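You operate a simulated robot arm through the tools that you are given. There is no shell and no other tool.

You are at the controls of a simulated robot arm. One attempt, no reset.

TASK
Open the big lamp's lens door, shut, latch it, tighten the tee handle.
Fine: free the latch first; the door opens a hand's width.

Only the result counts: the job must be done as asked and must still hold three seconds after the hand-in. Knocking over, shifting, dropping, spilling or breaking anything else fails it.

THE ROBOT
A 6-joint arm with a two-finger parallel gripper, fixed in place. Base frame: the origin is on the floor under the middle of its stand, x ahead of it, y to its left, z up. Readings come in mm, rad, newtons and seconds.
With the tool pointing down near the work surface it reaches from about 360 to 740 mm from the base axis. Its first joint turns from -1.152 to 1.152 rad. Payload 2.45 kg.
Tool frame: the origin (TCP) lies between the finger pads and is the grasp point; the fingertips stand 24 mm ahead of it; z points along the fingers, y is the line along which they close. Largest opening 68 mm; finger width 17, thickness 10; the body of the gripper, 40 by 70 mm, starts 41 mm behind the TCP.
Orientation is that of the tool frame in the base frame, as a unit quaternion [w, x, y, z]. With the fingers straight down and closing along the base's y, the tool's x points along the base's -x, its y along +y and its z along -z.

THE INTERFACE
- The arm moves only by the tool jog_arm. Its argument "series" is one flat list of numbers, 7 for each row, row after row: the turn, a rotation vector about the tool's x, y, z in rad, then the shift along the tool's x, y, z in mm, then the finger opening in mm, from 0 to 68. In form: [wx, wy, wz, tx, ty, tz, jaw, wx, wy, wz, tx, ty, tz, jaw, ...]. A call has 1 to 20 rows; each row shifts and turns the commanded pose from where the row before left it, along the tool's axes as they then stand. Each row takes 0.2 s and may step no farther than 50 mm and 0.15 rad from the row before; otherwise, or with a gripper value out of range, the whole call is refused. Where a pose cannot be reached the arm comes as near as it can. A force on the tool above 60 N (or 10 N above the force at the start of the call, whichever is more), or a blocked arm, ends the call early, and 0.2 s more pass. The fingers move at their own pace (about 108 mm/s each) and stop on an object; they squeeze with about 25 N. The grip force told is the motor's: it shows also when the fingers shut on nothing. Time passes only in rows, and 0.2 s behind the last, so rows that do not move let the fingers close. It gives the time, the measured TCP pose, the force on the tool (base axes), the opening and the grip force at its end, in the units of the frame above (readings bear some noise), with the torque about the TCP (base axes, N m) and any sound that the robot's microphone picked up.
- Cameras (640 x 400 px; columns grow to the right, rows downward): "scene" is fixed at [167.9, 406, 1500.5]; the picture's right is [-0.78, -0.63, 0.00], its down [-0.13, 0.16, -0.98] and it looks along [0.61, -0.76, -0.20] (base axes); focal length 307 px, centre (320, 200). "wrist" rides on the gripper at [84, 11, -75] in the tool frame; the picture's right is [-0.13, 0.99, 0.00], its down [-0.60, -0.08, -0.79] and it looks along [-0.79, -0.10, 0.61] (tool axes); focal length 251 px, centre (320, 200). There is no depth. A picture from a camera that has moved, and an enlarged one, comes with that camera's place and axes in the base frame and with its lens.
- camera(camera): a new picture of that camera. It takes no simulated time.
- enlarge(camera, box): a new picture of the part [left, top, right, bottom] of that camera's present view, enlarged. It takes no simulated time.
- sign_off(): hands the job in; it is judged then, once.

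Places have to be worked out from the pictures, the camera data and where the tool is seen. Open the gripper and draw the arm clear of the work before you hand the job in, unless the task says otherwise.

The tools are called after "Call:" by a JSON object that holds its "method" and its "body". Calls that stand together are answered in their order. jog_arm: Moves the arm, as the interface text tells. Its arguments: {"type":"object","properties":{"series":{"type":"array"}},"required":["series"]} The other tools are called the same way: camera (camera) takes a picture; enlarge (camera, box) takes an enlarged picture of a part of a camera's view; sign_off () hands the job in.

At the start:

```text
t: 0.0
position: [407.0, -163.7, 1454.5]
tool_rot: [0.0, -0.001, 1.0, 0.0]
ft_force: [-1.2, 0.4, 0.1]
wrist_torque: [-0.01, -0.02, 0.0]
gripper_width: 68.0
gripper_force: 0.1
```

scene: 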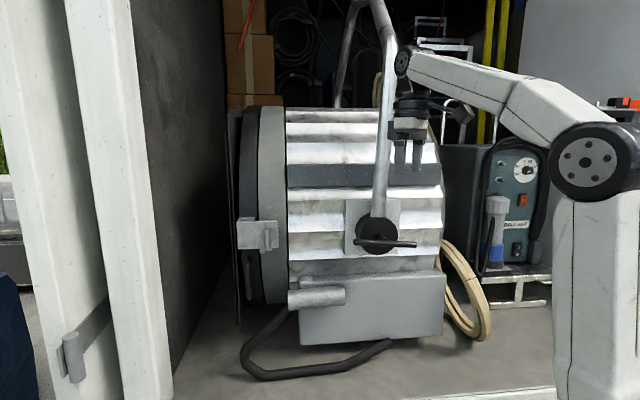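
wrist: 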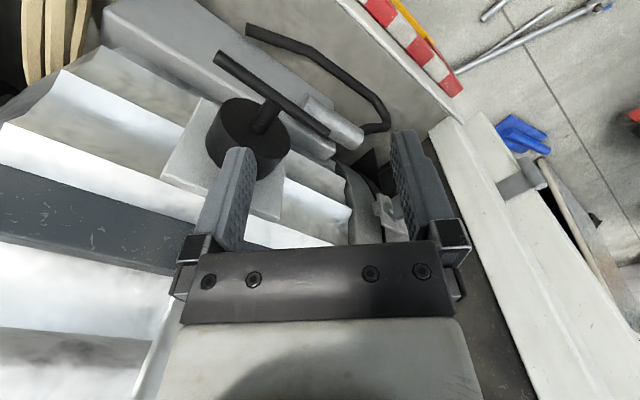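

The scene shows a big lamp with a lens door ring on the left (front), a latch at its near side and a tee handle on the yoke pivot. I'll enlarge the views to see the details.

Call:
{"method": "enlarge", "body": {"camera": "scene", "box": [220, 180, 380, 280]}}

Call:
{"method": "enlarge", "body": {"camera": "scene", "box": [220, 90, 460, 240]}}

Call:
{"method": "enlarge", "body": {"camera": "scene", "box": [220, 240, 460, 390]}}

Call:
{"method": "enlarge", "body": {"camera": "wrist", "box": [160, 20, 480, 220]}}

```text
4.00 times, centred on (300, 230) of scene
camera zoom: at [167.9, 406.0, 1500.5], right [-0.78, -0.63, 0.0], down [-0.13, 0.16, -0.98], along [0.61, -0.76, -0.2], focal length 1227 px, centre (400, 80)
```

zoom: 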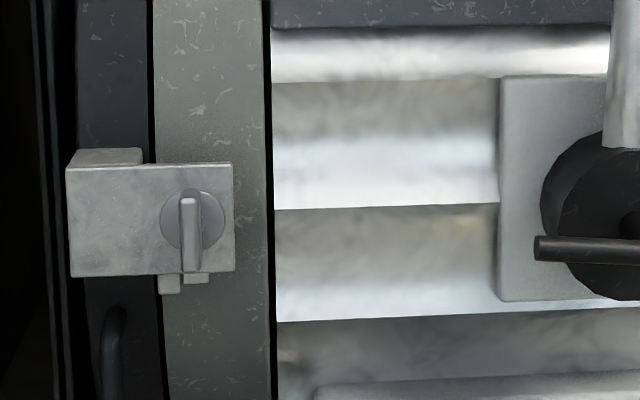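

```text
2.67 times, centred on (340, 165) of scene
camera zoom: at [167.9, 406.0, 1500.5], right [-0.78, -0.63, 0.0], down [-0.13, 0.16, -0.98], along [0.61, -0.76, -0.2], focal length 818 px, centre (267, 293)
```

zoom: 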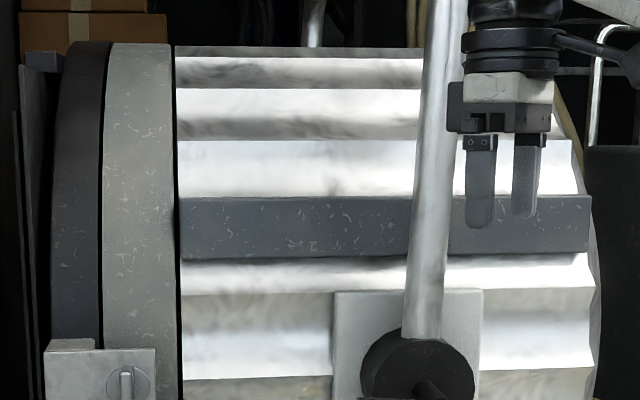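

```text
2.67 times, centred on (340, 315) of scene
camera zoom: at [167.9, 406.0, 1500.5], right [-0.78, -0.63, 0.0], down [-0.13, 0.16, -0.98], along [0.61, -0.76, -0.2], focal length 818 px, centre (267, -107)
```

zoom: 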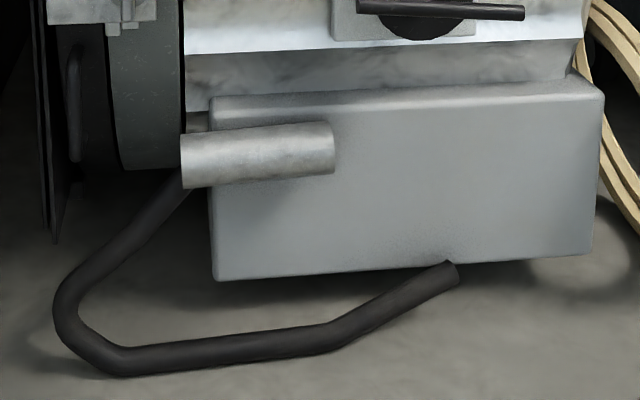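

```text
2.00 times, centred on (320, 120) of wrist
camera zoom: at [322.7, -153.1, 1529.1], right [0.13, 0.99, 0.0], down [0.6, -0.08, 0.79], along [0.79, -0.1, -0.61], focal length 503 px, centre (320, 360)
```

zoom: 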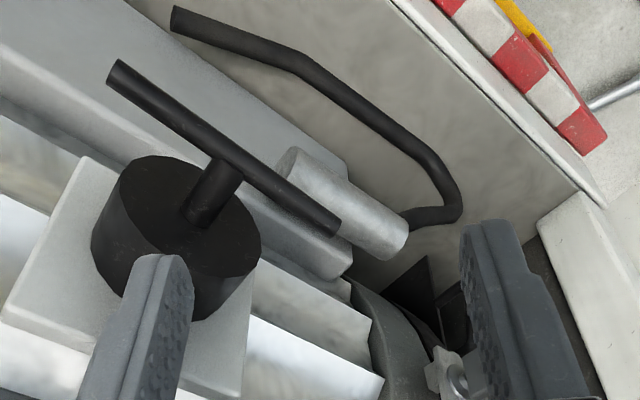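

The tee bar triangulates to about (482, -234, 1249) and the latch turn-piece to about (720, -75, 1252), with the lamp's side facing roughly [-0.6, 0.8, 0]. I'll move the gripper to free space in front of the latch and yaw so the wrist camera looks at it.

Call:
{"method": "jog_arm", "body": {"series": [0, 0, 0, -20, 30, 8, 68, 0, 0, 0, -20, 30, 8, 68, 0, 0, 0, -20, 30, 8, 68, 0, 0, 0, -20, 30, 8, 68, 0, 0, 0.13, -20, 30, 8, 68, 0, 0, 0.13, 0, 0, 0, 68, 0, 0, 0.13, 0, 0, 0, 68, 0, 0, 0.13, 0, 0, 0, 68, 0, 0, 0.13, 0, 0, 0, 68, 0, 0, 0.13, 0, 0, 0, 68, 0, 0, 0.13, 0, 0, 0, 68]}}

```text
t: 2.4
position: [506.7, -12.8, 1413.4]
tool_rot: [0.0, 0.442, 0.897, -0.001]
ft_force: [0.0, 0.4, -1.1]
wrist_torque: [-0.01, 0.0, 0.01]
gripper_width: 67.8
gripper_force: 0.1
```

The arm is now yawed so the camera faces the lamp's side. Look at the new views.

Call:
{"method": "camera", "body": {"camera": "wrist"}}

Call:
{"method": "camera", "body": {"camera": "scene"}}

```text
taken
camera wrist: at [463.9, 59.1, 1488.9], right [0.86, 0.5, 0.0], down [0.31, -0.53, 0.79], along [0.4, -0.69, -0.61], focal length 251 px, centre (320, 200)
```

wrist: 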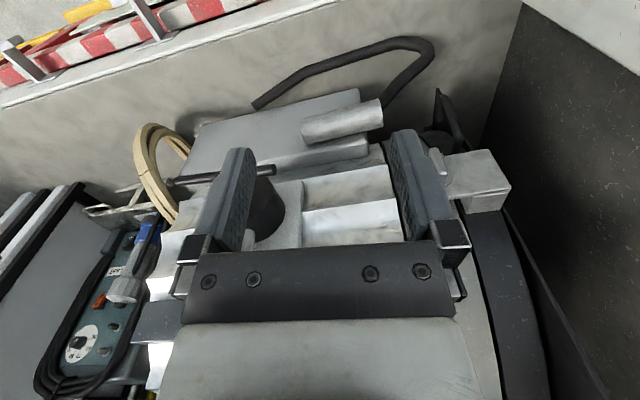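

```text
taken
```

scene: 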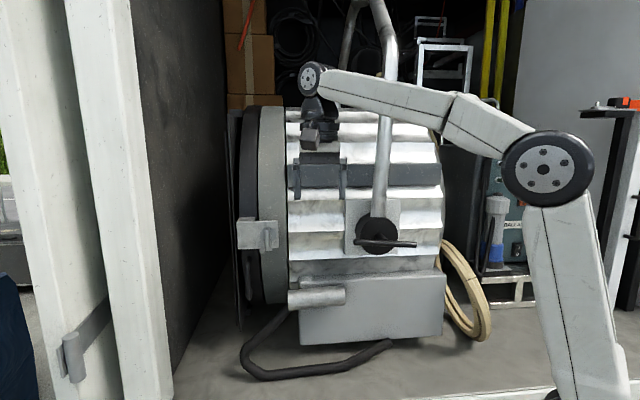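

The latch block is just beside the right finger. I enlarge it and the tee area.

Call:
{"method": "enlarge", "body": {"camera": "wrist", "box": [380, 80, 540, 230]}}

Call:
{"method": "enlarge", "body": {"camera": "wrist", "box": [150, 80, 390, 230]}}

Call:
{"method": "enlarge", "body": {"camera": "wrist", "box": [400, 180, 640, 400]}}

```text
2.67 times, centred on (460, 155) of wrist
camera zoom: at [463.9, 59.1, 1488.9], right [0.86, 0.5, 0.0], down [0.31, -0.53, 0.79], along [0.4, -0.69, -0.61], focal length 670 px, centre (-53, 320)
```

zoom: 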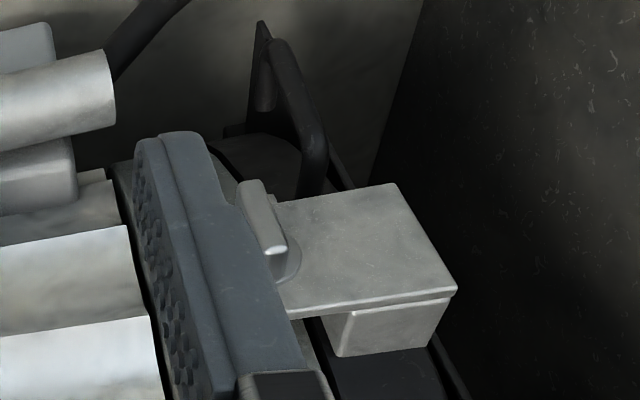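

```text
2.67 times, centred on (270, 155) of wrist
camera zoom: at [463.9, 59.1, 1488.9], right [0.86, 0.5, 0.0], down [0.31, -0.53, 0.79], along [0.4, -0.69, -0.61], focal length 670 px, centre (453, 320)
```

zoom: 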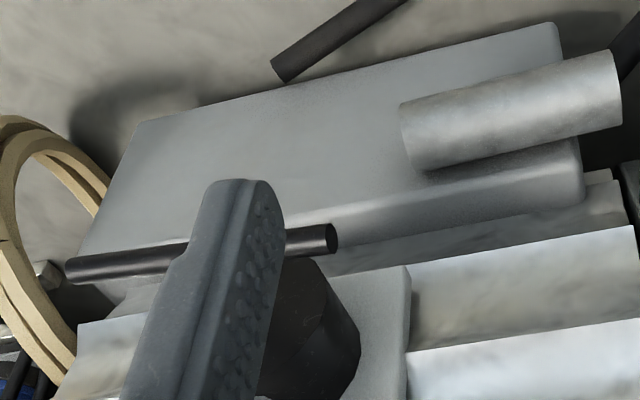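

```text
1.82 times, centred on (520, 290) of wrist
camera zoom: at [463.9, 59.1, 1488.9], right [0.86, 0.5, 0.0], down [0.31, -0.53, 0.79], along [0.4, -0.69, -0.61], focal length 457 px, centre (-44, 36)
```

zoom: 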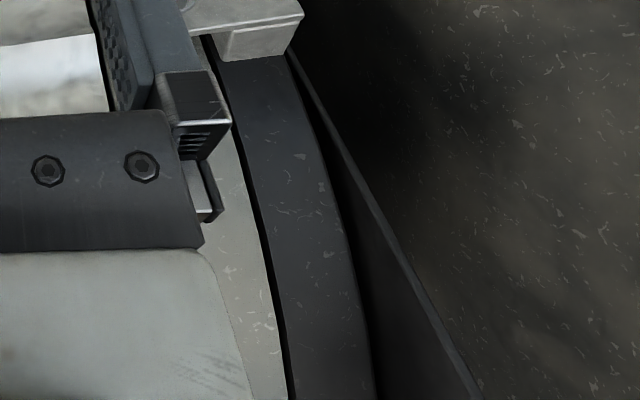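

The latch is a plate on the door with a quarter-turn bar over the housing rim, and the door pull (black bar) is below it. I'll lower the gripper in free space and tilt it to look at the lamp side nearly horizontally.

Call:
{"method": "jog_arm", "body": {"series": [0, 0, 0, 0, 0, 41, 30, 0, 0, 0, 0, 0, 41, 0, 0, 0, 0, 0, 0, 41, 0, 0, -0.13, 0, 0, 0, 0, 0, 0, -0.13, 0, 0, 0, 0, 0, 0, -0.13, 0, 0, 0, 0, 0, 0, -0.13, 0, 0, 0, 0, 0]}}

Call:
{"method": "camera", "body": {"camera": "wrist"}}

Call:
{"method": "camera", "body": {"camera": "scene"}}

```text
t: 4.0
position: [507.4, -13.6, 1290.5]
tool_rot: [0.232, 0.425, 0.868, -0.113]
ft_force: [0.2, -0.7, -0.4]
wrist_torque: [-0.02, 0.0, 0.0]
gripper_width: 0.2
gripper_force: 23.2
```

```text
taken
camera wrist: at [448.5, 80.0, 1314.1], right [0.85, 0.52, 0.07], down [0.02, -0.15, 0.99], along [0.52, -0.84, -0.14], focal length 251 px, centre (320, 200)
```

wrist: 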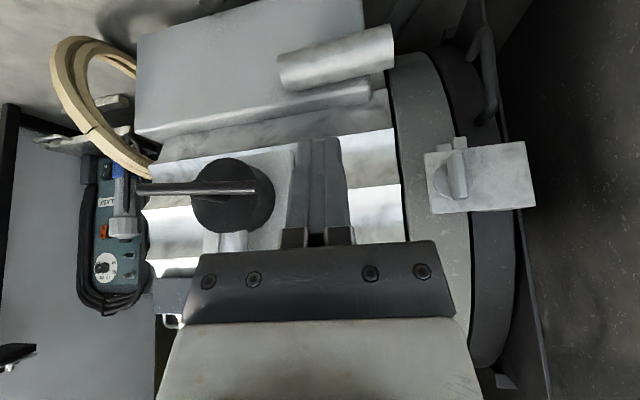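

```text
taken
```

scene: 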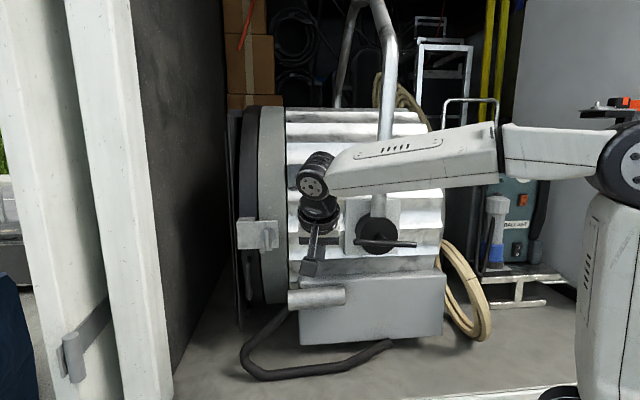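

Now the view is nearly face-on (upside down). I enlarge the latch/pull and the tee.

Call:
{"method": "enlarge", "body": {"camera": "wrist", "box": [400, 20, 560, 240]}}

Call:
{"method": "enlarge", "body": {"camera": "wrist", "box": [410, 120, 550, 220]}}

Call:
{"method": "enlarge", "body": {"camera": "wrist", "box": [120, 130, 320, 260]}}

Call:
{"method": "enlarge", "body": {"camera": "scene", "box": [225, 200, 305, 300]}}

```text
1.82 times, centred on (480, 130) of wrist
camera zoom: at [448.5, 80.0, 1314.1], right [0.85, 0.52, 0.07], down [0.02, -0.15, 0.99], along [0.52, -0.84, -0.14], focal length 457 px, centre (29, 327)
```

zoom: 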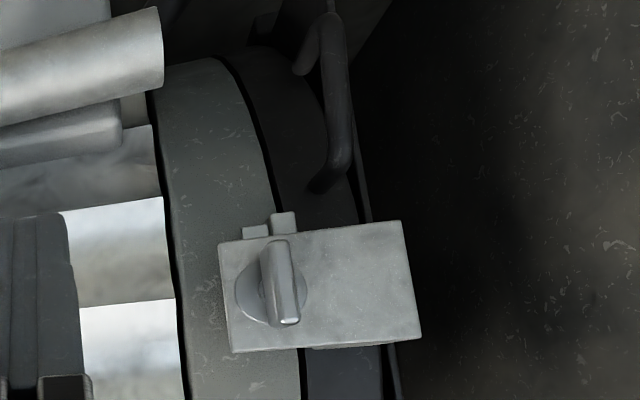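

```text
4.00 times, centred on (480, 170) of wrist
camera zoom: at [448.5, 80.0, 1314.1], right [0.85, 0.52, 0.07], down [0.02, -0.15, 0.99], along [0.52, -0.84, -0.14], focal length 1006 px, centre (-320, 320)
```

zoom: 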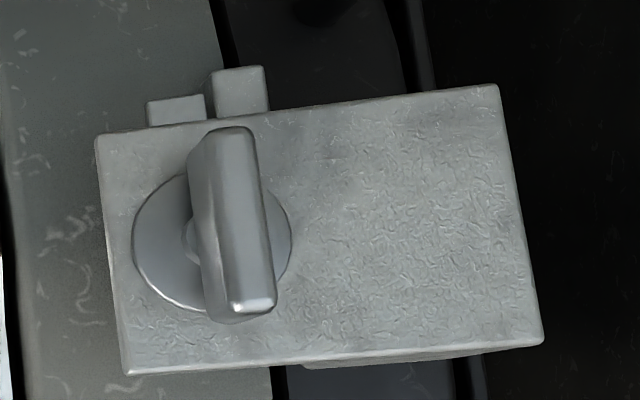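

```text
3.08 times, centred on (220, 195) of wrist
camera zoom: at [448.5, 80.0, 1314.1], right [0.85, 0.52, 0.07], down [0.02, -0.15, 0.99], along [0.52, -0.84, -0.14], focal length 774 px, centre (628, 215)
```

zoom: 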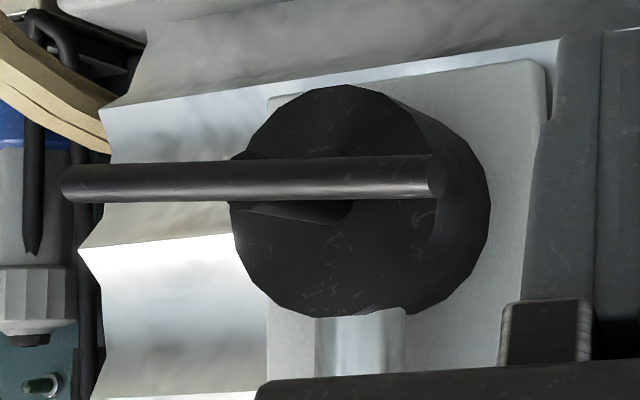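

```text
4.00 times, centred on (265, 250) of scene
camera zoom: at [167.9, 406.0, 1500.5], right [-0.78, -0.63, 0.0], down [-0.13, 0.16, -0.98], along [0.61, -0.76, -0.2], focal length 1227 px, centre (540, 0)
```

zoom: 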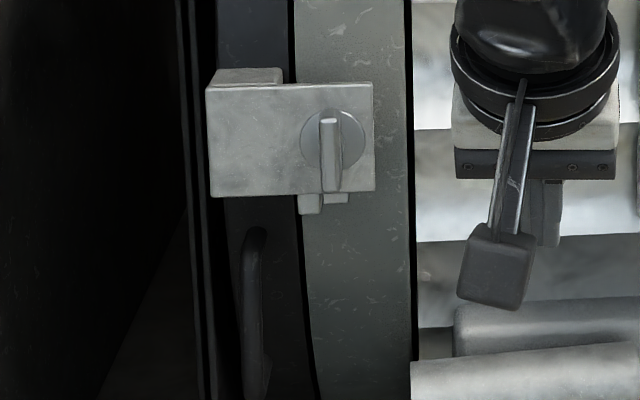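

From three views, the turn-bar's outer face is near (696, -54, 1265), the pull bar near (750, -35, 1150), the tee bar centre near (477, -225, 1255), and lamp axis u ≈ 44° (u=(0.72,0.69)). I move to a stand-off in front of the latch, then yaw/tilt so the tool points horizontally into the lamp side.

Call:
{"method": "jog_arm", "body": {"series": [0, 0, 0, -6.9, 37.5, 13.8, 40, 0, 0, 0, -6.9, 37.5, 13.8, 40, 0, 0, 0, -6.9, 37.5, 13.8, 40, -0.0539, 0, -0.0937, 0, 0, 0, 40, 0, -0.14, 0, 0, 0, 0, 40, 0, -0.14, 0, 0, 0, 0, 40, 0, -0.14, 0, 0, 0, 0, 40, 0, -0.14, 0, 0, 0, 0, 40, 0, -0.14, 0, 0, 0, 0, 40, 0, -0.14, 0, 0, 0, 0, 40, 0, -0.14, 0, 0, 0, 0, 40, 0, -0.067, 0, 0, 0, 0, 40]}}

Call:
{"method": "camera", "body": {"camera": "wrist"}}

Call:
{"method": "camera", "body": {"camera": "scene"}}

```text
t: 6.6
position: [619.4, 25.7, 1265.6]
tool_rot: [0.651, 0.276, 0.652, -0.275]
ft_force: [-0.1, 1.3, -0.8]
wrist_torque: [-0.01, 0.03, 0.02]
gripper_width: 40.0
gripper_force: 0.1
```

```text
taken
camera wrist: at [574.9, 86.5, 1181.2], right [0.71, 0.69, 0.13], down [-0.61, 0.51, 0.61], along [0.35, -0.51, 0.79], focal length 251 px, centre (320, 200)
```

wrist: 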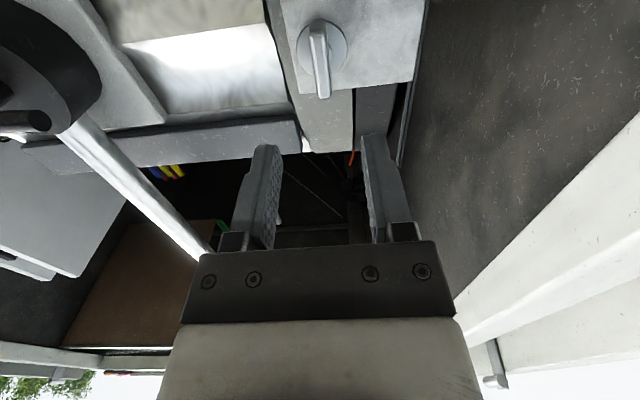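

```text
taken
```

scene: 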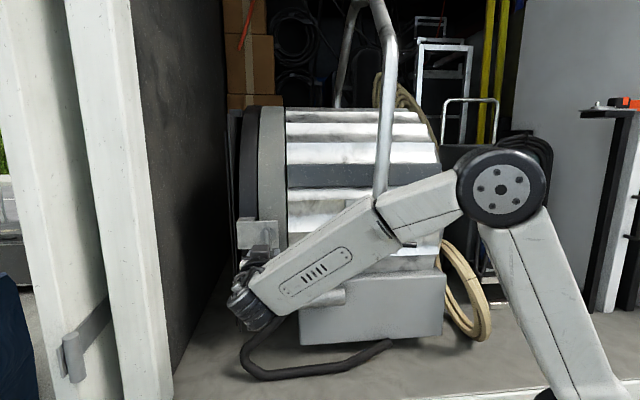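

The tool now points horizontally along -n with the camera below looking up. I enlarge the turn-bar to align.

Call:
{"method": "enlarge", "body": {"camera": "wrist", "box": [240, 0, 440, 125]}}

Call:
{"method": "enlarge", "body": {"camera": "scene", "box": [215, 200, 335, 340]}}

```text
3.20 times, centred on (340, 62) of wrist
camera zoom: at [574.9, 86.5, 1181.2], right [0.71, 0.69, 0.13], down [-0.61, 0.51, 0.61], along [0.35, -0.51, 0.79], focal length 805 px, centre (256, 640)
```

zoom: 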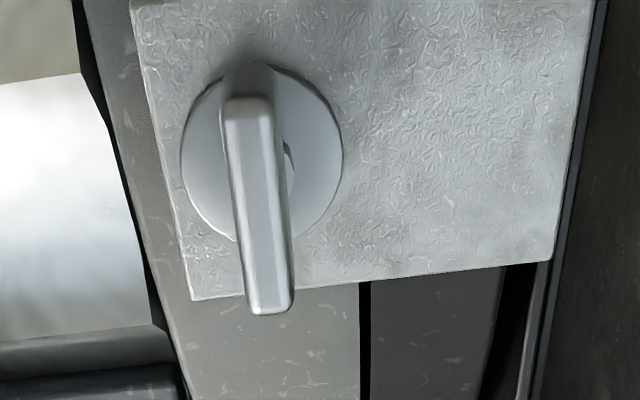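

```text
2.86 times, centred on (275, 270) of scene
camera zoom: at [167.9, 406.0, 1500.5], right [-0.78, -0.63, 0.0], down [-0.13, 0.16, -0.98], along [0.61, -0.76, -0.2], focal length 876 px, centre (449, 0)
```

zoom: 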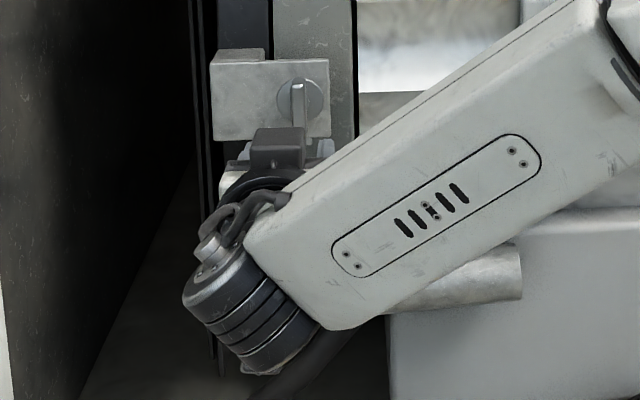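

The bar lies on the tool axis, about 117 mm ahead (plate about 146 mm ahead). I advance 112 mm with the jaws open at 40 and then close on the bar.

Call:
{"method": "jog_arm", "body": {"series": [0, 0, 0, 0.6, 0.7, 30, 40, 0, 0, 0, 0, 0, 30, 40, 0, 0, 0, 0, 0, 28, 40, 0, 0, 0, 0, 0, 14, 40, 0, 0, 0, 0, 0, 10, 40]}}

Call:
{"method": "camera", "body": {"camera": "wrist"}}

Call:
{"method": "enlarge", "body": {"camera": "scene", "box": [215, 200, 335, 300]}}

```text
t: 7.8
position: [697.5, -54.0, 1265.6]
tool_rot: [0.65, 0.277, 0.652, -0.276]
ft_force: [-0.2, -0.6, 0.0]
wrist_torque: [0.0, 0.0, -0.01]
gripper_width: 39.9
gripper_force: 0.0
```

```text
taken
camera wrist: at [652.6, 7.3, 1181.4], right [0.71, 0.69, 0.13], down [-0.61, 0.51, 0.61], along [0.35, -0.51, 0.78], focal length 251 px, centre (320, 200)
```

wrist: 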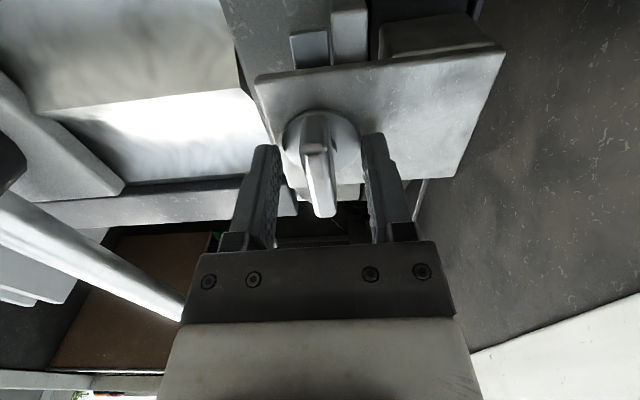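

```text
4.00 times, centred on (275, 250) of scene
camera zoom: at [167.9, 406.0, 1500.5], right [-0.78, -0.63, 0.0], down [-0.13, 0.16, -0.98], along [0.61, -0.76, -0.2], focal length 1227 px, centre (500, 0)
```

zoom: 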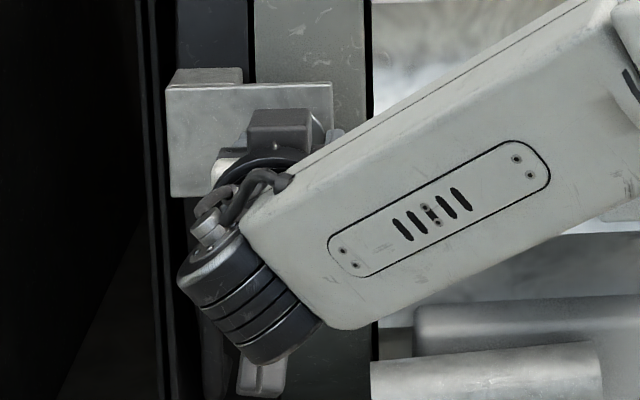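

The fingers straddle the bar without contact. I enlarge to see the keeper behind the plate before gripping.

Call:
{"method": "enlarge", "body": {"camera": "wrist", "box": [220, 0, 510, 180]}}

Call:
{"method": "enlarge", "body": {"camera": "wrist", "box": [240, 0, 400, 100]}}

```text
2.21 times, centred on (365, 90) of wrist
camera zoom: at [652.6, 7.3, 1181.4], right [0.71, 0.69, 0.13], down [-0.61, 0.51, 0.61], along [0.35, -0.51, 0.78], focal length 555 px, centre (221, 443)
```

zoom: 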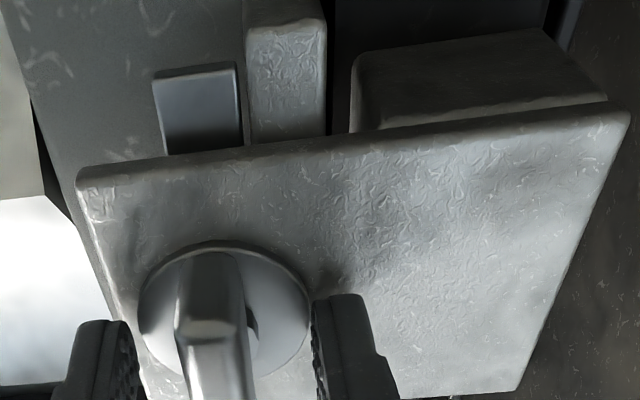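

```text
4.00 times, centred on (320, 50) of wrist
camera zoom: at [652.6, 7.3, 1181.4], right [0.71, 0.69, 0.13], down [-0.61, 0.51, 0.61], along [0.35, -0.51, 0.78], focal length 1006 px, centre (320, 800)
```

zoom: 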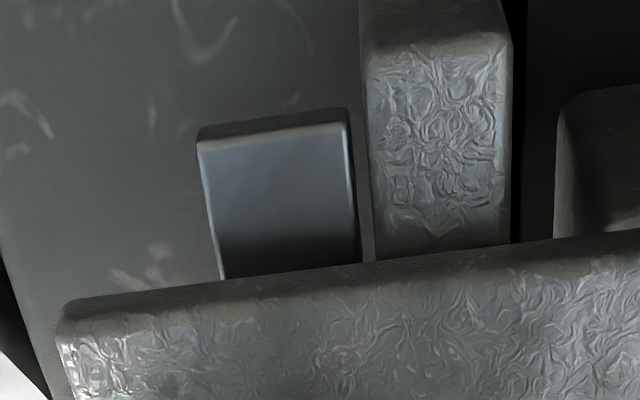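

The bolt blade hangs down behind the plate on the -u side of the fixed keeper, so turning the bar counter-clockwise (seen from outside, i.e. -z in tool) swings it clear. I close the jaws on the bar.

Call:
{"method": "jog_arm", "body": {"series": [0, 0, 0, 0, 0, 0, 6, 0, 0, 0, 0, 0, 0, 6, 0, 0, 0, 0, 0, 0, 6]}}

```text
t: 8.6
position: [697.4, -54.0, 1265.9]
tool_rot: [0.65, 0.276, 0.652, -0.275]
ft_force: [6.4, -1.7, -1.2]
wrist_torque: [0.04, 0.0, 0.79]
gripper_width: 12.1
gripper_force: 32.0
```

The bar is held (12.1 mm), with a yaw torque of 0.79 N·m suggesting a slight yaw misalignment. I test a 1° yaw correction to relieve it.

Call:
{"method": "jog_arm", "body": {"series": [-0.017, 0, 0, 0, 0, 0, 6, 0, 0, 0, 0, 0, 0, 6]}}

```text
t: 9.2
position: [697.0, -53.5, 1265.0]
tool_rot: [0.652, 0.27, 0.655, -0.27]
ft_force: [4.4, 2.7, -7.1]
wrist_torque: [-0.57, -0.58, -0.11]
gripper_width: 12.0
gripper_force: 32.8
```

Yaw torque is gone (lamp ≈45°). Now I start turning the bar counter-clockwise in small steps and check loads.

Call:
{"method": "jog_arm", "body": {"series": [0, 0, -0.1, 0, 0, 0, 6, 0, 0, -0.1, 0, 0, 0, 6]}}

```text
t: 9.8
position: [698.0, -54.5, 1264.8]
tool_rot: [0.622, 0.203, 0.679, -0.334]
ft_force: [-6.4, 9.9, -2.8]
wrist_torque: [0.64, 0.56, -0.33]
gripper_width: 12.0
gripper_force: 32.4
```

It follows with little torque about the turning axis. Continue the quarter turn.

Call:
{"method": "jog_arm", "body": {"series": [0, 0, -0.12, 0, 0, 0, 6, 0, 0, -0.12, 0, 0, 0, 6, 0, 0, -0.12, 0, 0, 0, 6, 0, 0, -0.12, 0, 0, 0, 6, 0, 0, -0.12, 0, 0, 0, 6]}}

Call:
{"method": "camera", "body": {"camera": "wrist"}}

Call:
{"method": "enlarge", "body": {"camera": "scene", "box": [215, 200, 335, 300]}}

```text
t: 11.0
position: [696.8, -53.1, 1263.5]
tool_rot: [0.496, -0.008, 0.708, -0.502]
ft_force: [0.3, 15.7, -1.0]
wrist_torque: [0.19, 0.2, -0.57]
gripper_width: 12.0
gripper_force: 32.9
```

```text
taken
camera wrist: at [606.8, -38.7, 1199.1], right [0.55, 0.56, -0.62], down [-0.29, 0.83, 0.48], along [0.78, -0.08, 0.62], focal length 251 px, centre (320, 200)
```

wrist: 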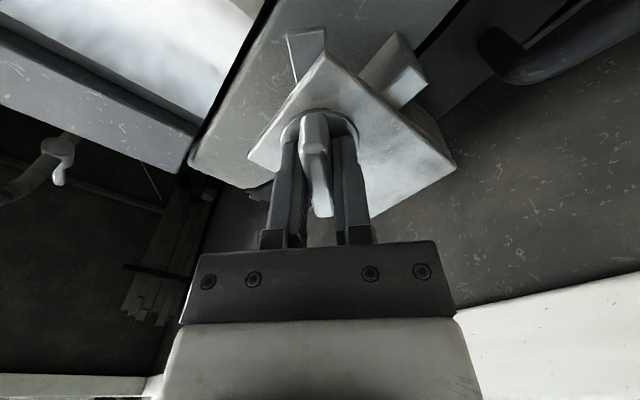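

```text
4.00 times, centred on (275, 250) of scene
camera zoom: at [168.0, 406.6, 1500.3], right [-0.78, -0.63, 0.0], down [-0.13, 0.16, -0.98], along [0.61, -0.76, -0.2], focal length 1227 px, centre (500, 0)
```

zoom: 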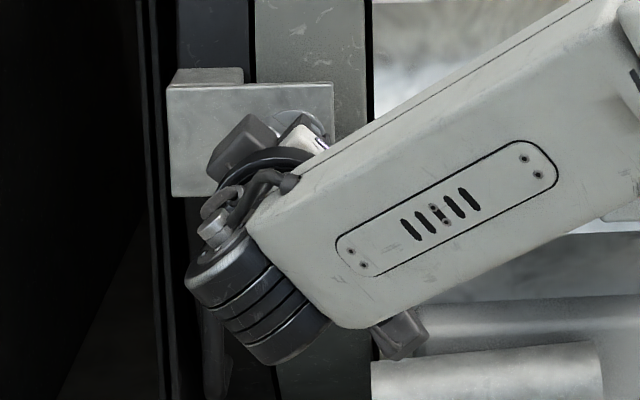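

The bolt is swinging clear of the keeper; lateral load is about 16 N. Continue the remaining turn.

Call:
{"method": "jog_arm", "body": {"series": [0, 0, -0.12, 0, 0, 0, 6, 0, 0, -0.12, 0, 0, 0, 6, 0, 0, -0.12, 0, 0, 0, 6]}}

```text
t: 11.8
position: [696.7, -54.0, 1265.1]
tool_rot: [0.398, -0.133, 0.695, -0.584]
ft_force: [3.6, 9.3, 2.3]
wrist_torque: [-0.16, -0.15, 0.14]
gripper_width: 11.8
gripper_force: 32.5
```

Call:
{"method": "jog_arm", "body": {"series": [0, 0, -0.12, 0, 0, 0, 6, 0, 0, -0.12, 0, 0, 0, 6, 0, 0, -0.12, 0, 0, 0, 6]}}

Call:
{"method": "camera", "body": {"camera": "wrist"}}

```text
t: 12.6
position: [698.5, -53.3, 1264.3]
tool_rot: [0.286, -0.256, 0.66, -0.646]
ft_force: [1.2, 10.2, 3.3]
wrist_torque: [-0.32, -0.23, -0.05]
gripper_width: 11.9
gripper_force: 32.7
```

```text
taken
camera wrist: at [585.3, -60.2, 1250.3], right [0.12, 0.13, -0.98], down [-0.14, 0.98, 0.11], along [0.98, 0.12, 0.14], focal length 251 px, centre (320, 200)
```

wrist: 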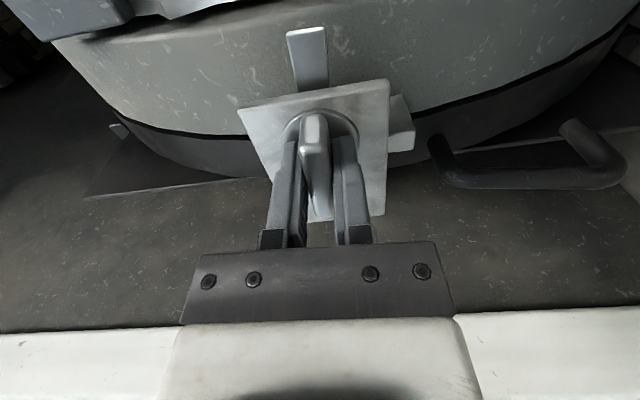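

The bolt now points along -u, clear of the keeper. I finish the last few hundredths of the turn and enlarge the pull handle, which is well visible here.

Call:
{"method": "jog_arm", "body": {"series": [0, 0, -0.05, 0, 0, 0, 6, 0, 0, 0, 0, 0, 0, 6]}}

Call:
{"method": "enlarge", "body": {"camera": "wrist", "box": [400, 60, 640, 210]}}

Call:
{"method": "enlarge", "body": {"camera": "wrist", "box": [200, 20, 440, 170]}}

```text
t: 13.2
position: [697.3, -53.9, 1265.0]
tool_rot: [0.271, -0.271, 0.654, -0.652]
ft_force: [-3.1, 8.4, 3.7]
wrist_torque: [-0.23, -0.19, 0.4]
gripper_width: 11.9
gripper_force: 32.5
```

```text
2.67 times, centred on (520, 135) of wrist
camera zoom: at [584.9, -60.6, 1254.3], right [0.09, 0.09, -0.99], down [-0.13, 0.99, 0.08], along [0.99, 0.13, 0.1], focal length 670 px, centre (-213, 373)
```

zoom: 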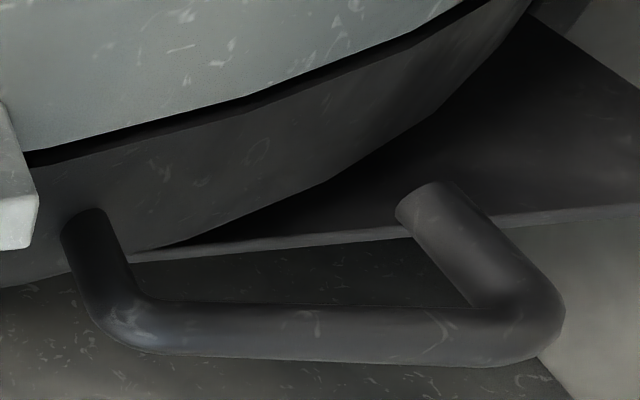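

```text
2.67 times, centred on (320, 95) of wrist
camera zoom: at [584.9, -60.6, 1254.3], right [0.09, 0.09, -0.99], down [-0.13, 0.99, 0.08], along [0.99, 0.13, 0.1], focal length 670 px, centre (320, 480)
```

zoom: 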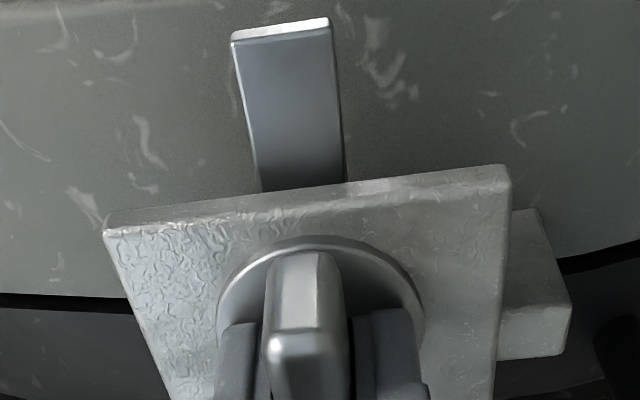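

The turn is complete (bar horizontal). I release the bar and back off along the tool axis, then check that the bolt stays clear.

Call:
{"method": "jog_arm", "body": {"series": [0, 0, 0, 0, 0, 0, 45, 0, 0, 0, 0, 0, 0, 45, 0, 0, 0, 0, 0, -30, 45, 0, 0, 0, 0, 0, -40, 45, 0, 0, 0, 0, 0, -40, 45]}}

Call:
{"method": "camera", "body": {"camera": "wrist"}}

Call:
{"method": "enlarge", "body": {"camera": "scene", "box": [215, 200, 335, 300]}}

```text
t: 14.4
position: [616.4, 21.6, 1262.5]
tool_rot: [0.27, -0.271, 0.655, -0.652]
ft_force: [0.6, -0.7, 0.1]
wrist_torque: [0.03, -0.01, -0.01]
gripper_width: 45.0
gripper_force: 0.1
```

```text
taken
camera wrist: at [504.2, 14.2, 1252.7], right [0.09, 0.09, -0.99], down [-0.13, 0.99, 0.08], along [0.99, 0.12, 0.1], focal length 251 px, centre (320, 200)
```

wrist: 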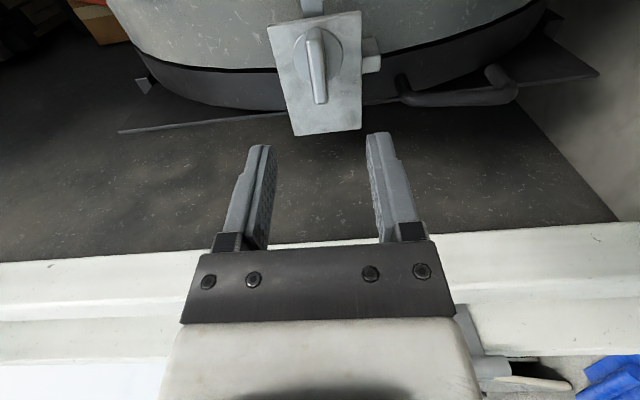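

```text
4.00 times, centred on (275, 250) of scene
camera zoom: at [168.0, 406.0, 1500.5], right [-0.78, -0.63, 0.0], down [-0.13, 0.16, -0.98], along [0.61, -0.76, -0.2], focal length 1227 px, centre (500, 0)
```

zoom: 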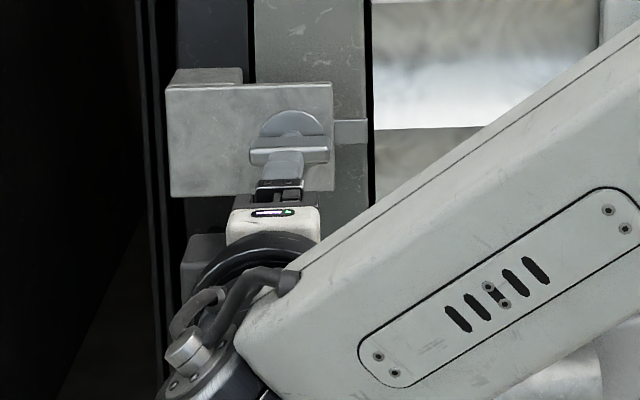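

The bar stays horizontal and the bolt sticks out to -u, free of the keeper. I enlarge the pull handle for a better fix.

Call:
{"method": "enlarge", "body": {"camera": "wrist", "box": [360, 40, 600, 190]}}

```text
2.67 times, centred on (480, 115) of wrist
camera zoom: at [504.2, 14.2, 1252.7], right [0.09, 0.09, -0.99], down [-0.13, 0.99, 0.08], along [0.99, 0.12, 0.1], focal length 670 px, centre (-107, 427)
```

zoom: 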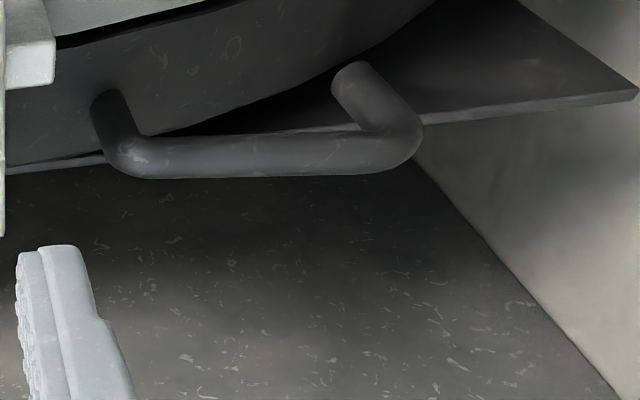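

The pull bar is around (758, -37), spanning z≈1087–1184. I roll the tool back (closing axis horizontal), yaw 20° toward +x and pitch it 30° down, in place at a safe stand-off.

Call:
{"method": "jog_arm", "body": {"series": [0, 0, 0.1428, 0, 0, 0, 40, 0, 0, 0.1428, 0, 0, 0, 40, 0, 0, 0.1428, 0, 0, 0, 40, 0, 0, 0.1428, 0, 0, 0, 40, 0, 0, 0.1428, 0, 0, 0, 40, 0, 0, 0.1428, 0, 0, 0, 40, 0, 0, 0.1428, 0, 0, 0, 40, 0, 0, 0.1428, 0, 0, 0, 40, 0, 0, 0.1428, 0, 0, 0, 40, 0, 0, 0.1428, 0, 0, 0, 40, 0, 0, 0.1428, 0, 0, 0, 40, -0.1163, 0, 0, 0, 0, 0, 40, -0.1163, 0, 0, 0, 0, 0, 40, -0.1163, 0, 0, 0, 0, 0, 40, 0, 0.1309, 0, 0, 0, 0, 40, 0, 0.1309, 0, 0, 0, 0, 40, 0, 0.1309, 0, 0, 0, 0, 40, 0, 0.1309, 0, 0, 0, 0, 40]}}

```text
t: 18.2
position: [620.5, 22.0, 1263.7]
tool_rot: [0.487, 0.187, 0.847, -0.106]
ft_force: [-0.3, 0.3, 0.1]
wrist_torque: [0.0, -0.02, 0.02]
gripper_width: 40.3
gripper_force: 0.0
```

Orientation is as planned (tool z ≈ (0.785,-0.362,-0.505)). Move to a 100 mm stand-off from the pull bar and look.

Call:
{"method": "jog_arm", "body": {"series": [0, 0, 0, 9.5, 2.25, 42, 40, 0, 0, 0, 9.5, 2.25, 42, 40]}}

Call:
{"method": "camera", "body": {"camera": "wrist"}}

Call:
{"method": "camera", "body": {"camera": "scene"}}

```text
t: 18.8
position: [680.2, -0.4, 1206.9]
tool_rot: [0.487, 0.188, 0.846, -0.106]
ft_force: [0.3, -0.1, 0.2]
wrist_torque: [0.04, -0.01, -0.02]
gripper_width: 39.8
gripper_force: 0.1
```

```text
taken
camera wrist: at [588.8, 54.5, 1171.8], right [0.48, 0.87, 0.11], down [-0.38, 0.09, 0.92], along [0.79, -0.48, 0.37], focal length 251 px, centre (320, 200)
```

wrist: 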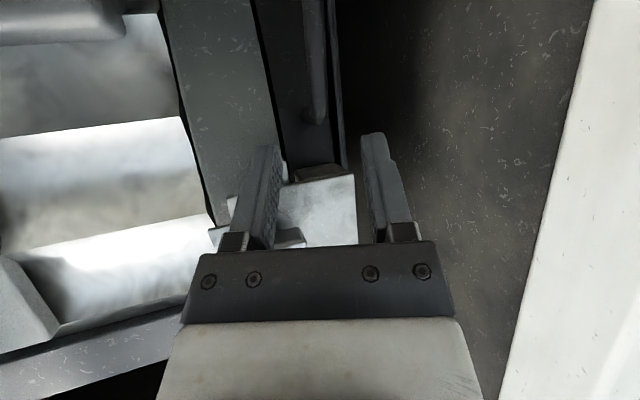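

```text
taken
```

scene: 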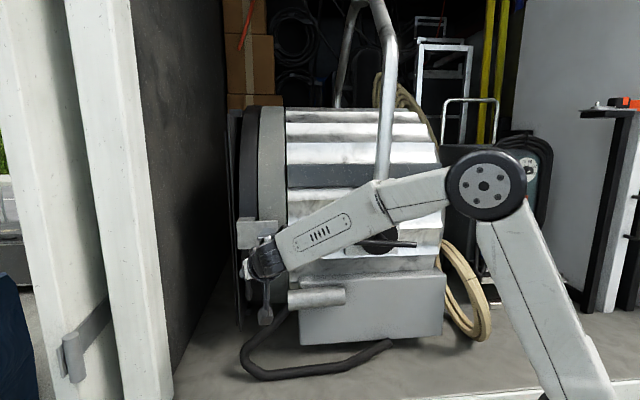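

The pull bar is seen at the top centre, nearly on the approach line. Enlarge to measure the lateral offset.

Call:
{"method": "enlarge", "body": {"camera": "wrist", "box": [240, 0, 400, 100]}}

```text
4.00 times, centred on (320, 50) of wrist
camera zoom: at [588.8, 54.5, 1171.8], right [0.48, 0.87, 0.11], down [-0.38, 0.09, 0.92], along [0.79, -0.48, 0.37], focal length 1006 px, centre (320, 800)
```

zoom: 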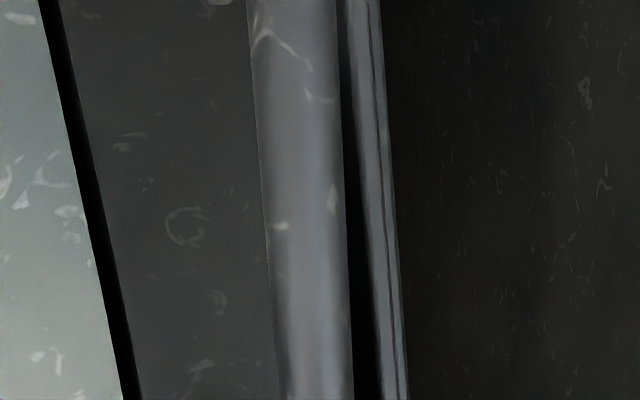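

The bar is only ~1.7 mm off the approach line and nothing is within finger reach behind it. I advance 100 mm and check before closing.

Call:
{"method": "jog_arm", "body": {"series": [0, 0, 0, 0, -1.7, 30, 40, 0, 0, 0, 0, 0, 30, 40, 0, 0, 0, 0, 0, 25, 40, 0, 0, 0, 0, 0, 15, 40]}}

Call:
{"method": "camera", "body": {"camera": "wrist"}}

Call:
{"method": "enlarge", "body": {"camera": "scene", "box": [215, 200, 335, 320]}}

```text
t: 19.8
position: [756.6, -40.9, 1155.0]
tool_rot: [0.487, 0.187, 0.846, -0.107]
ft_force: [0.4, -0.1, 0.6]
wrist_torque: [-0.01, 0.02, -0.03]
gripper_width: 40.1
gripper_force: 0.1
```

```text
taken
camera wrist: at [663.3, 14.2, 1119.9], right [0.48, 0.87, 0.11], down [-0.38, 0.09, 0.92], along [0.79, -0.48, 0.37], focal length 251 px, centre (320, 200)
```

wrist: 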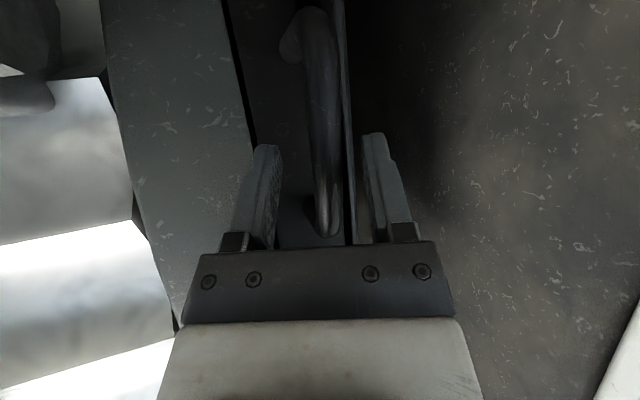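

```text
3.33 times, centred on (275, 260) of scene
camera zoom: at [167.9, 406.0, 1500.5], right [-0.78, -0.63, 0.0], down [-0.13, 0.16, -0.98], along [0.61, -0.76, -0.2], focal length 1023 px, centre (470, 0)
```

zoom: 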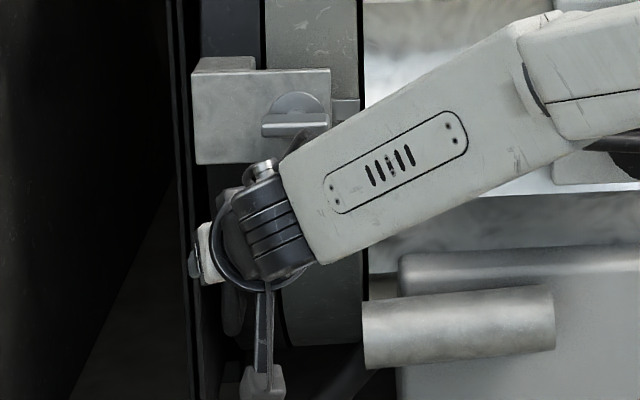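

The pull bar is centred between the fingers. I close the jaws on it.

Call:
{"method": "jog_arm", "body": {"series": [0, 0, 0, 0, 0, 0, 6, 0, 0, 0, 0, 0, 0, 6, 0, 0, 0, 0, 0, 0, 6]}}

```text
t: 20.6
position: [757.1, -37.3, 1154.0]
tool_rot: [0.487, 0.187, 0.847, -0.105]
ft_force: [15.0, 17.7, -1.1]
wrist_torque: [0.63, -0.39, -0.05]
gripper_width: 14.7
gripper_force: 34.8
```

Held at 14.7 mm. Now a gentle 12 mm pull in +u to check that the door swings freely.

Call:
{"method": "jog_arm", "body": {"series": [0, 0, 0, -1.03, 5.63, 1.8, 6, 0, 0, 0, -1.03, 5.63, 1.8, 6]}}

```text
t: 21.2
position: [763.9, -31.0, 1154.9]
tool_rot: [0.486, 0.188, 0.847, -0.107]
ft_force: [-10.3, 9.2, 1.3]
wrist_torque: [0.42, -0.51, -0.23]
gripper_width: 14.9
gripper_force: 34.0
```

The door moves freely (no force along u). Continue pulling along the arc.

Call:
{"method": "jog_arm", "body": {"series": [0, 0, 0, -1.86, 9.29, 3.23, 6, 0, 0, 0, -1.96, 9.22, 3.4, 6, 0, 0, 0, -2.05, 9.15, 3.56, 6]}}

Call:
{"method": "enlarge", "body": {"camera": "scene", "box": [175, 90, 335, 320]}}

```text
t: 22.0
position: [786.5, -10.0, 1154.2]
tool_rot: [0.487, 0.187, 0.846, -0.107]
ft_force: [-6.9, 7.7, -3.0]
wrist_torque: [0.31, -0.81, -0.11]
gripper_width: 14.7
gripper_force: 34.1
```

```text
1.74 times, centred on (255, 205) of scene
camera zoom: at [167.7, 406.2, 1500.5], right [-0.78, -0.63, 0.0], down [-0.13, 0.16, -0.98], along [0.61, -0.76, -0.2], focal length 534 px, centre (433, 191)
```

zoom: 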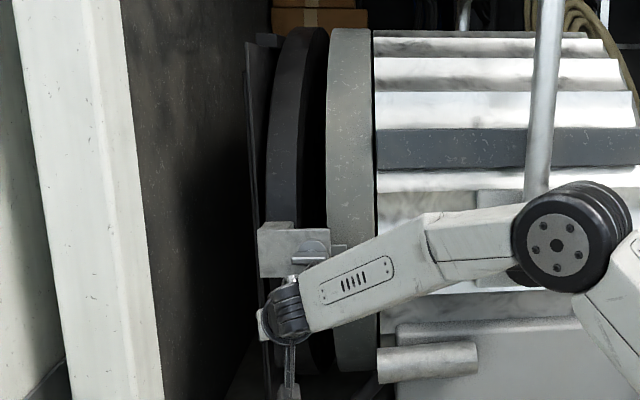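

The door is opening cleanly (about 40 mm). Continue.

Call:
{"method": "jog_arm", "body": {"series": [0, 0, 0, -2.15, 9.08, 3.72, 6, 0, 0, 0, -2.24, 9.01, 3.88, 6, 0, 0, 0, -2.34, 8.94, 4.04, 6]}}

Call:
{"method": "camera", "body": {"camera": "scene"}}

```text
t: 22.8
position: [811.5, 10.3, 1155.6]
tool_rot: [0.486, 0.188, 0.846, -0.108]
ft_force: [-11.5, 12.3, -5.8]
wrist_torque: [0.6, -0.43, -0.1]
gripper_width: 14.9
gripper_force: 34.2
```

```text
taken
```

scene: 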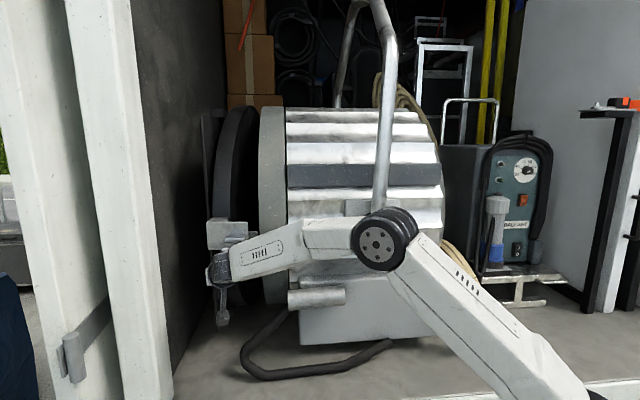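

About 72 mm open, forces modest. Three more steps toward ~100 mm.

Call:
{"method": "jog_arm", "body": {"series": [0, 0, 0, -2.2, 9.05, 3.8, 6, 0, 0, 0, -2.25, 9.0, 3.9, 6, 0, 0, 0, -2.25, 9.0, 3.9, 6]}}

Call:
{"method": "camera", "body": {"camera": "scene"}}

Call:
{"method": "camera", "body": {"camera": "wrist"}}

```text
t: 23.6
position: [833.9, 28.8, 1155.4]
tool_rot: [0.487, 0.187, 0.846, -0.107]
ft_force: [-7.9, 9.1, -7.3]
wrist_torque: [0.3, -0.92, -0.19]
gripper_width: 15.1
gripper_force: 34.7
```

```text
taken
```

scene: 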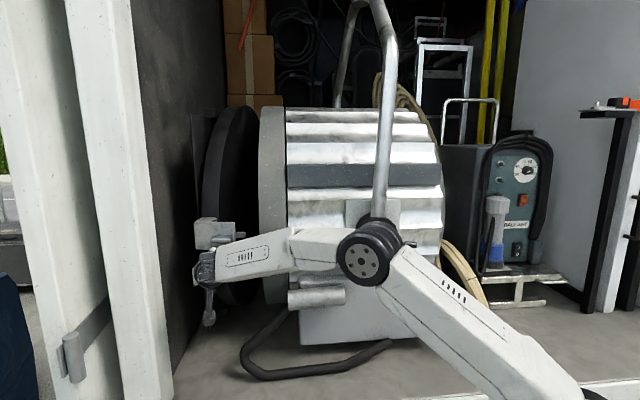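

```text
taken
camera wrist: at [741.8, 83.5, 1120.3], right [0.48, 0.87, 0.11], down [-0.38, 0.09, 0.92], along [0.79, -0.48, 0.37], focal length 251 px, centre (320, 200)
```

wrist: 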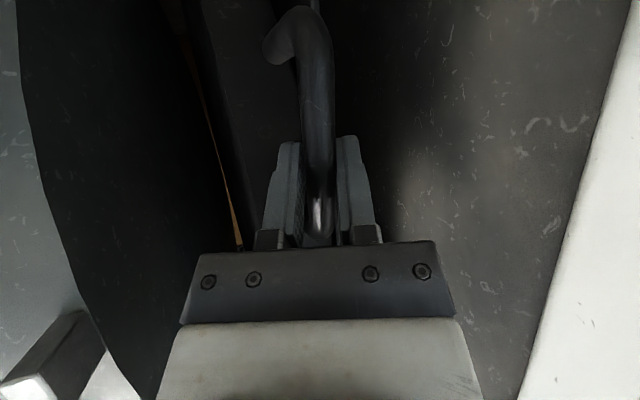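

The door is ~100 mm open with almost no pulling force. I go ~10 mm further to be sure of a hand's width, watching force.

Call:
{"method": "jog_arm", "body": {"series": [0, 0, 0, -1.15, 4.5, 2.0, 6, 0, 0, 0, -1.15, 4.5, 2.0, 6, 0, 0, 0, 0, 0, 0, 6]}}

```text
t: 24.4
position: [842.8, 28.9, 1156.0]
tool_rot: [0.487, 0.19, 0.845, -0.11]
ft_force: [-2.8, -22.7, -2.7]
wrist_torque: [0.23, -0.07, 0.13]
gripper_width: 22.7
gripper_force: 10.3
```

The door reached its stop (force -u ~18 N, jaws pried slightly), so it is fully open at about 100 mm. I step back 10 mm along the arc so the grip recovers.

Call:
{"method": "jog_arm", "body": {"series": [0, 0, 0, 1.15, -4.5, -2.0, 6, 0, 0, 0, 1.15, -4.5, -2.0, 6, 0, 0, 0, 0, 0, 0, 6]}}

Call:
{"method": "camera", "body": {"camera": "wrist"}}

Call:
{"method": "enlarge", "body": {"camera": "scene", "box": [175, 90, 335, 320]}}

```text
t: 25.2
position: [835.7, 29.5, 1157.0]
tool_rot: [0.488, 0.189, 0.846, -0.106]
ft_force: [6.6, -8.8, 0.3]
wrist_torque: [0.4, -0.56, -0.05]
gripper_width: 15.2
gripper_force: 34.6
```

```text
taken
camera wrist: at [742.3, 83.9, 1121.2], right [0.48, 0.87, 0.12], down [-0.38, 0.09, 0.92], along [0.79, -0.48, 0.37], focal length 251 px, centre (320, 200)
```

wrist: 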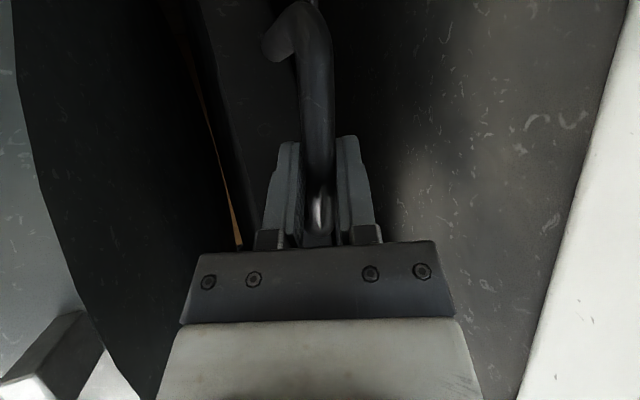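

```text
1.74 times, centred on (255, 205) of scene
camera zoom: at [168.1, 405.7, 1500.6], right [-0.78, -0.63, 0.0], down [-0.13, 0.16, -0.98], along [0.61, -0.76, -0.2], focal length 534 px, centre (433, 191)
```

zoom: 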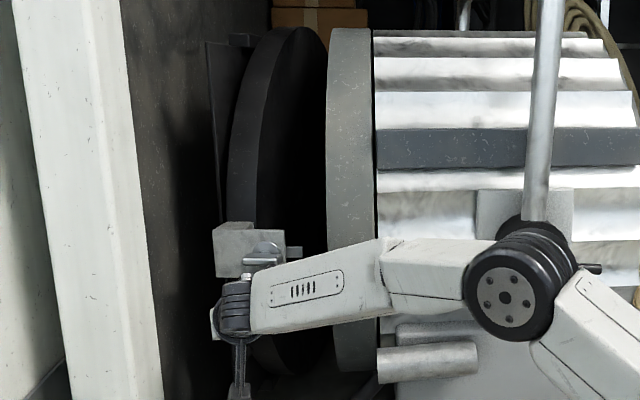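

The door is fully open; now I swing it shut along the reversed arc, first most of the way.

Call:
{"method": "jog_arm", "body": {"series": [0, 0, 0, 2.25, -9.0, -3.9, 6, 0, 0, 0, 2.25, -9.0, -3.9, 6, 0, 0, 0, 2.2, -9.05, -3.8, 6, 0, 0, 0, 2.34, -8.94, -4.04, 6, 0, 0, 0, 2.24, -9.01, -3.88, 6, 0, 0, 0, 2.15, -9.08, -3.72, 6, 0, 0, 0, 2.05, -9.15, -3.56, 6, 0, 0, 0, 1.96, -9.22, -3.4, 6]}}

```text
t: 27.0
position: [772.3, -22.6, 1155.4]
tool_rot: [0.488, 0.188, 0.846, -0.106]
ft_force: [6.7, -6.2, 7.9]
wrist_torque: [0.71, 0.02, 0.0]
gripper_width: 15.0
gripper_force: 34.2
```

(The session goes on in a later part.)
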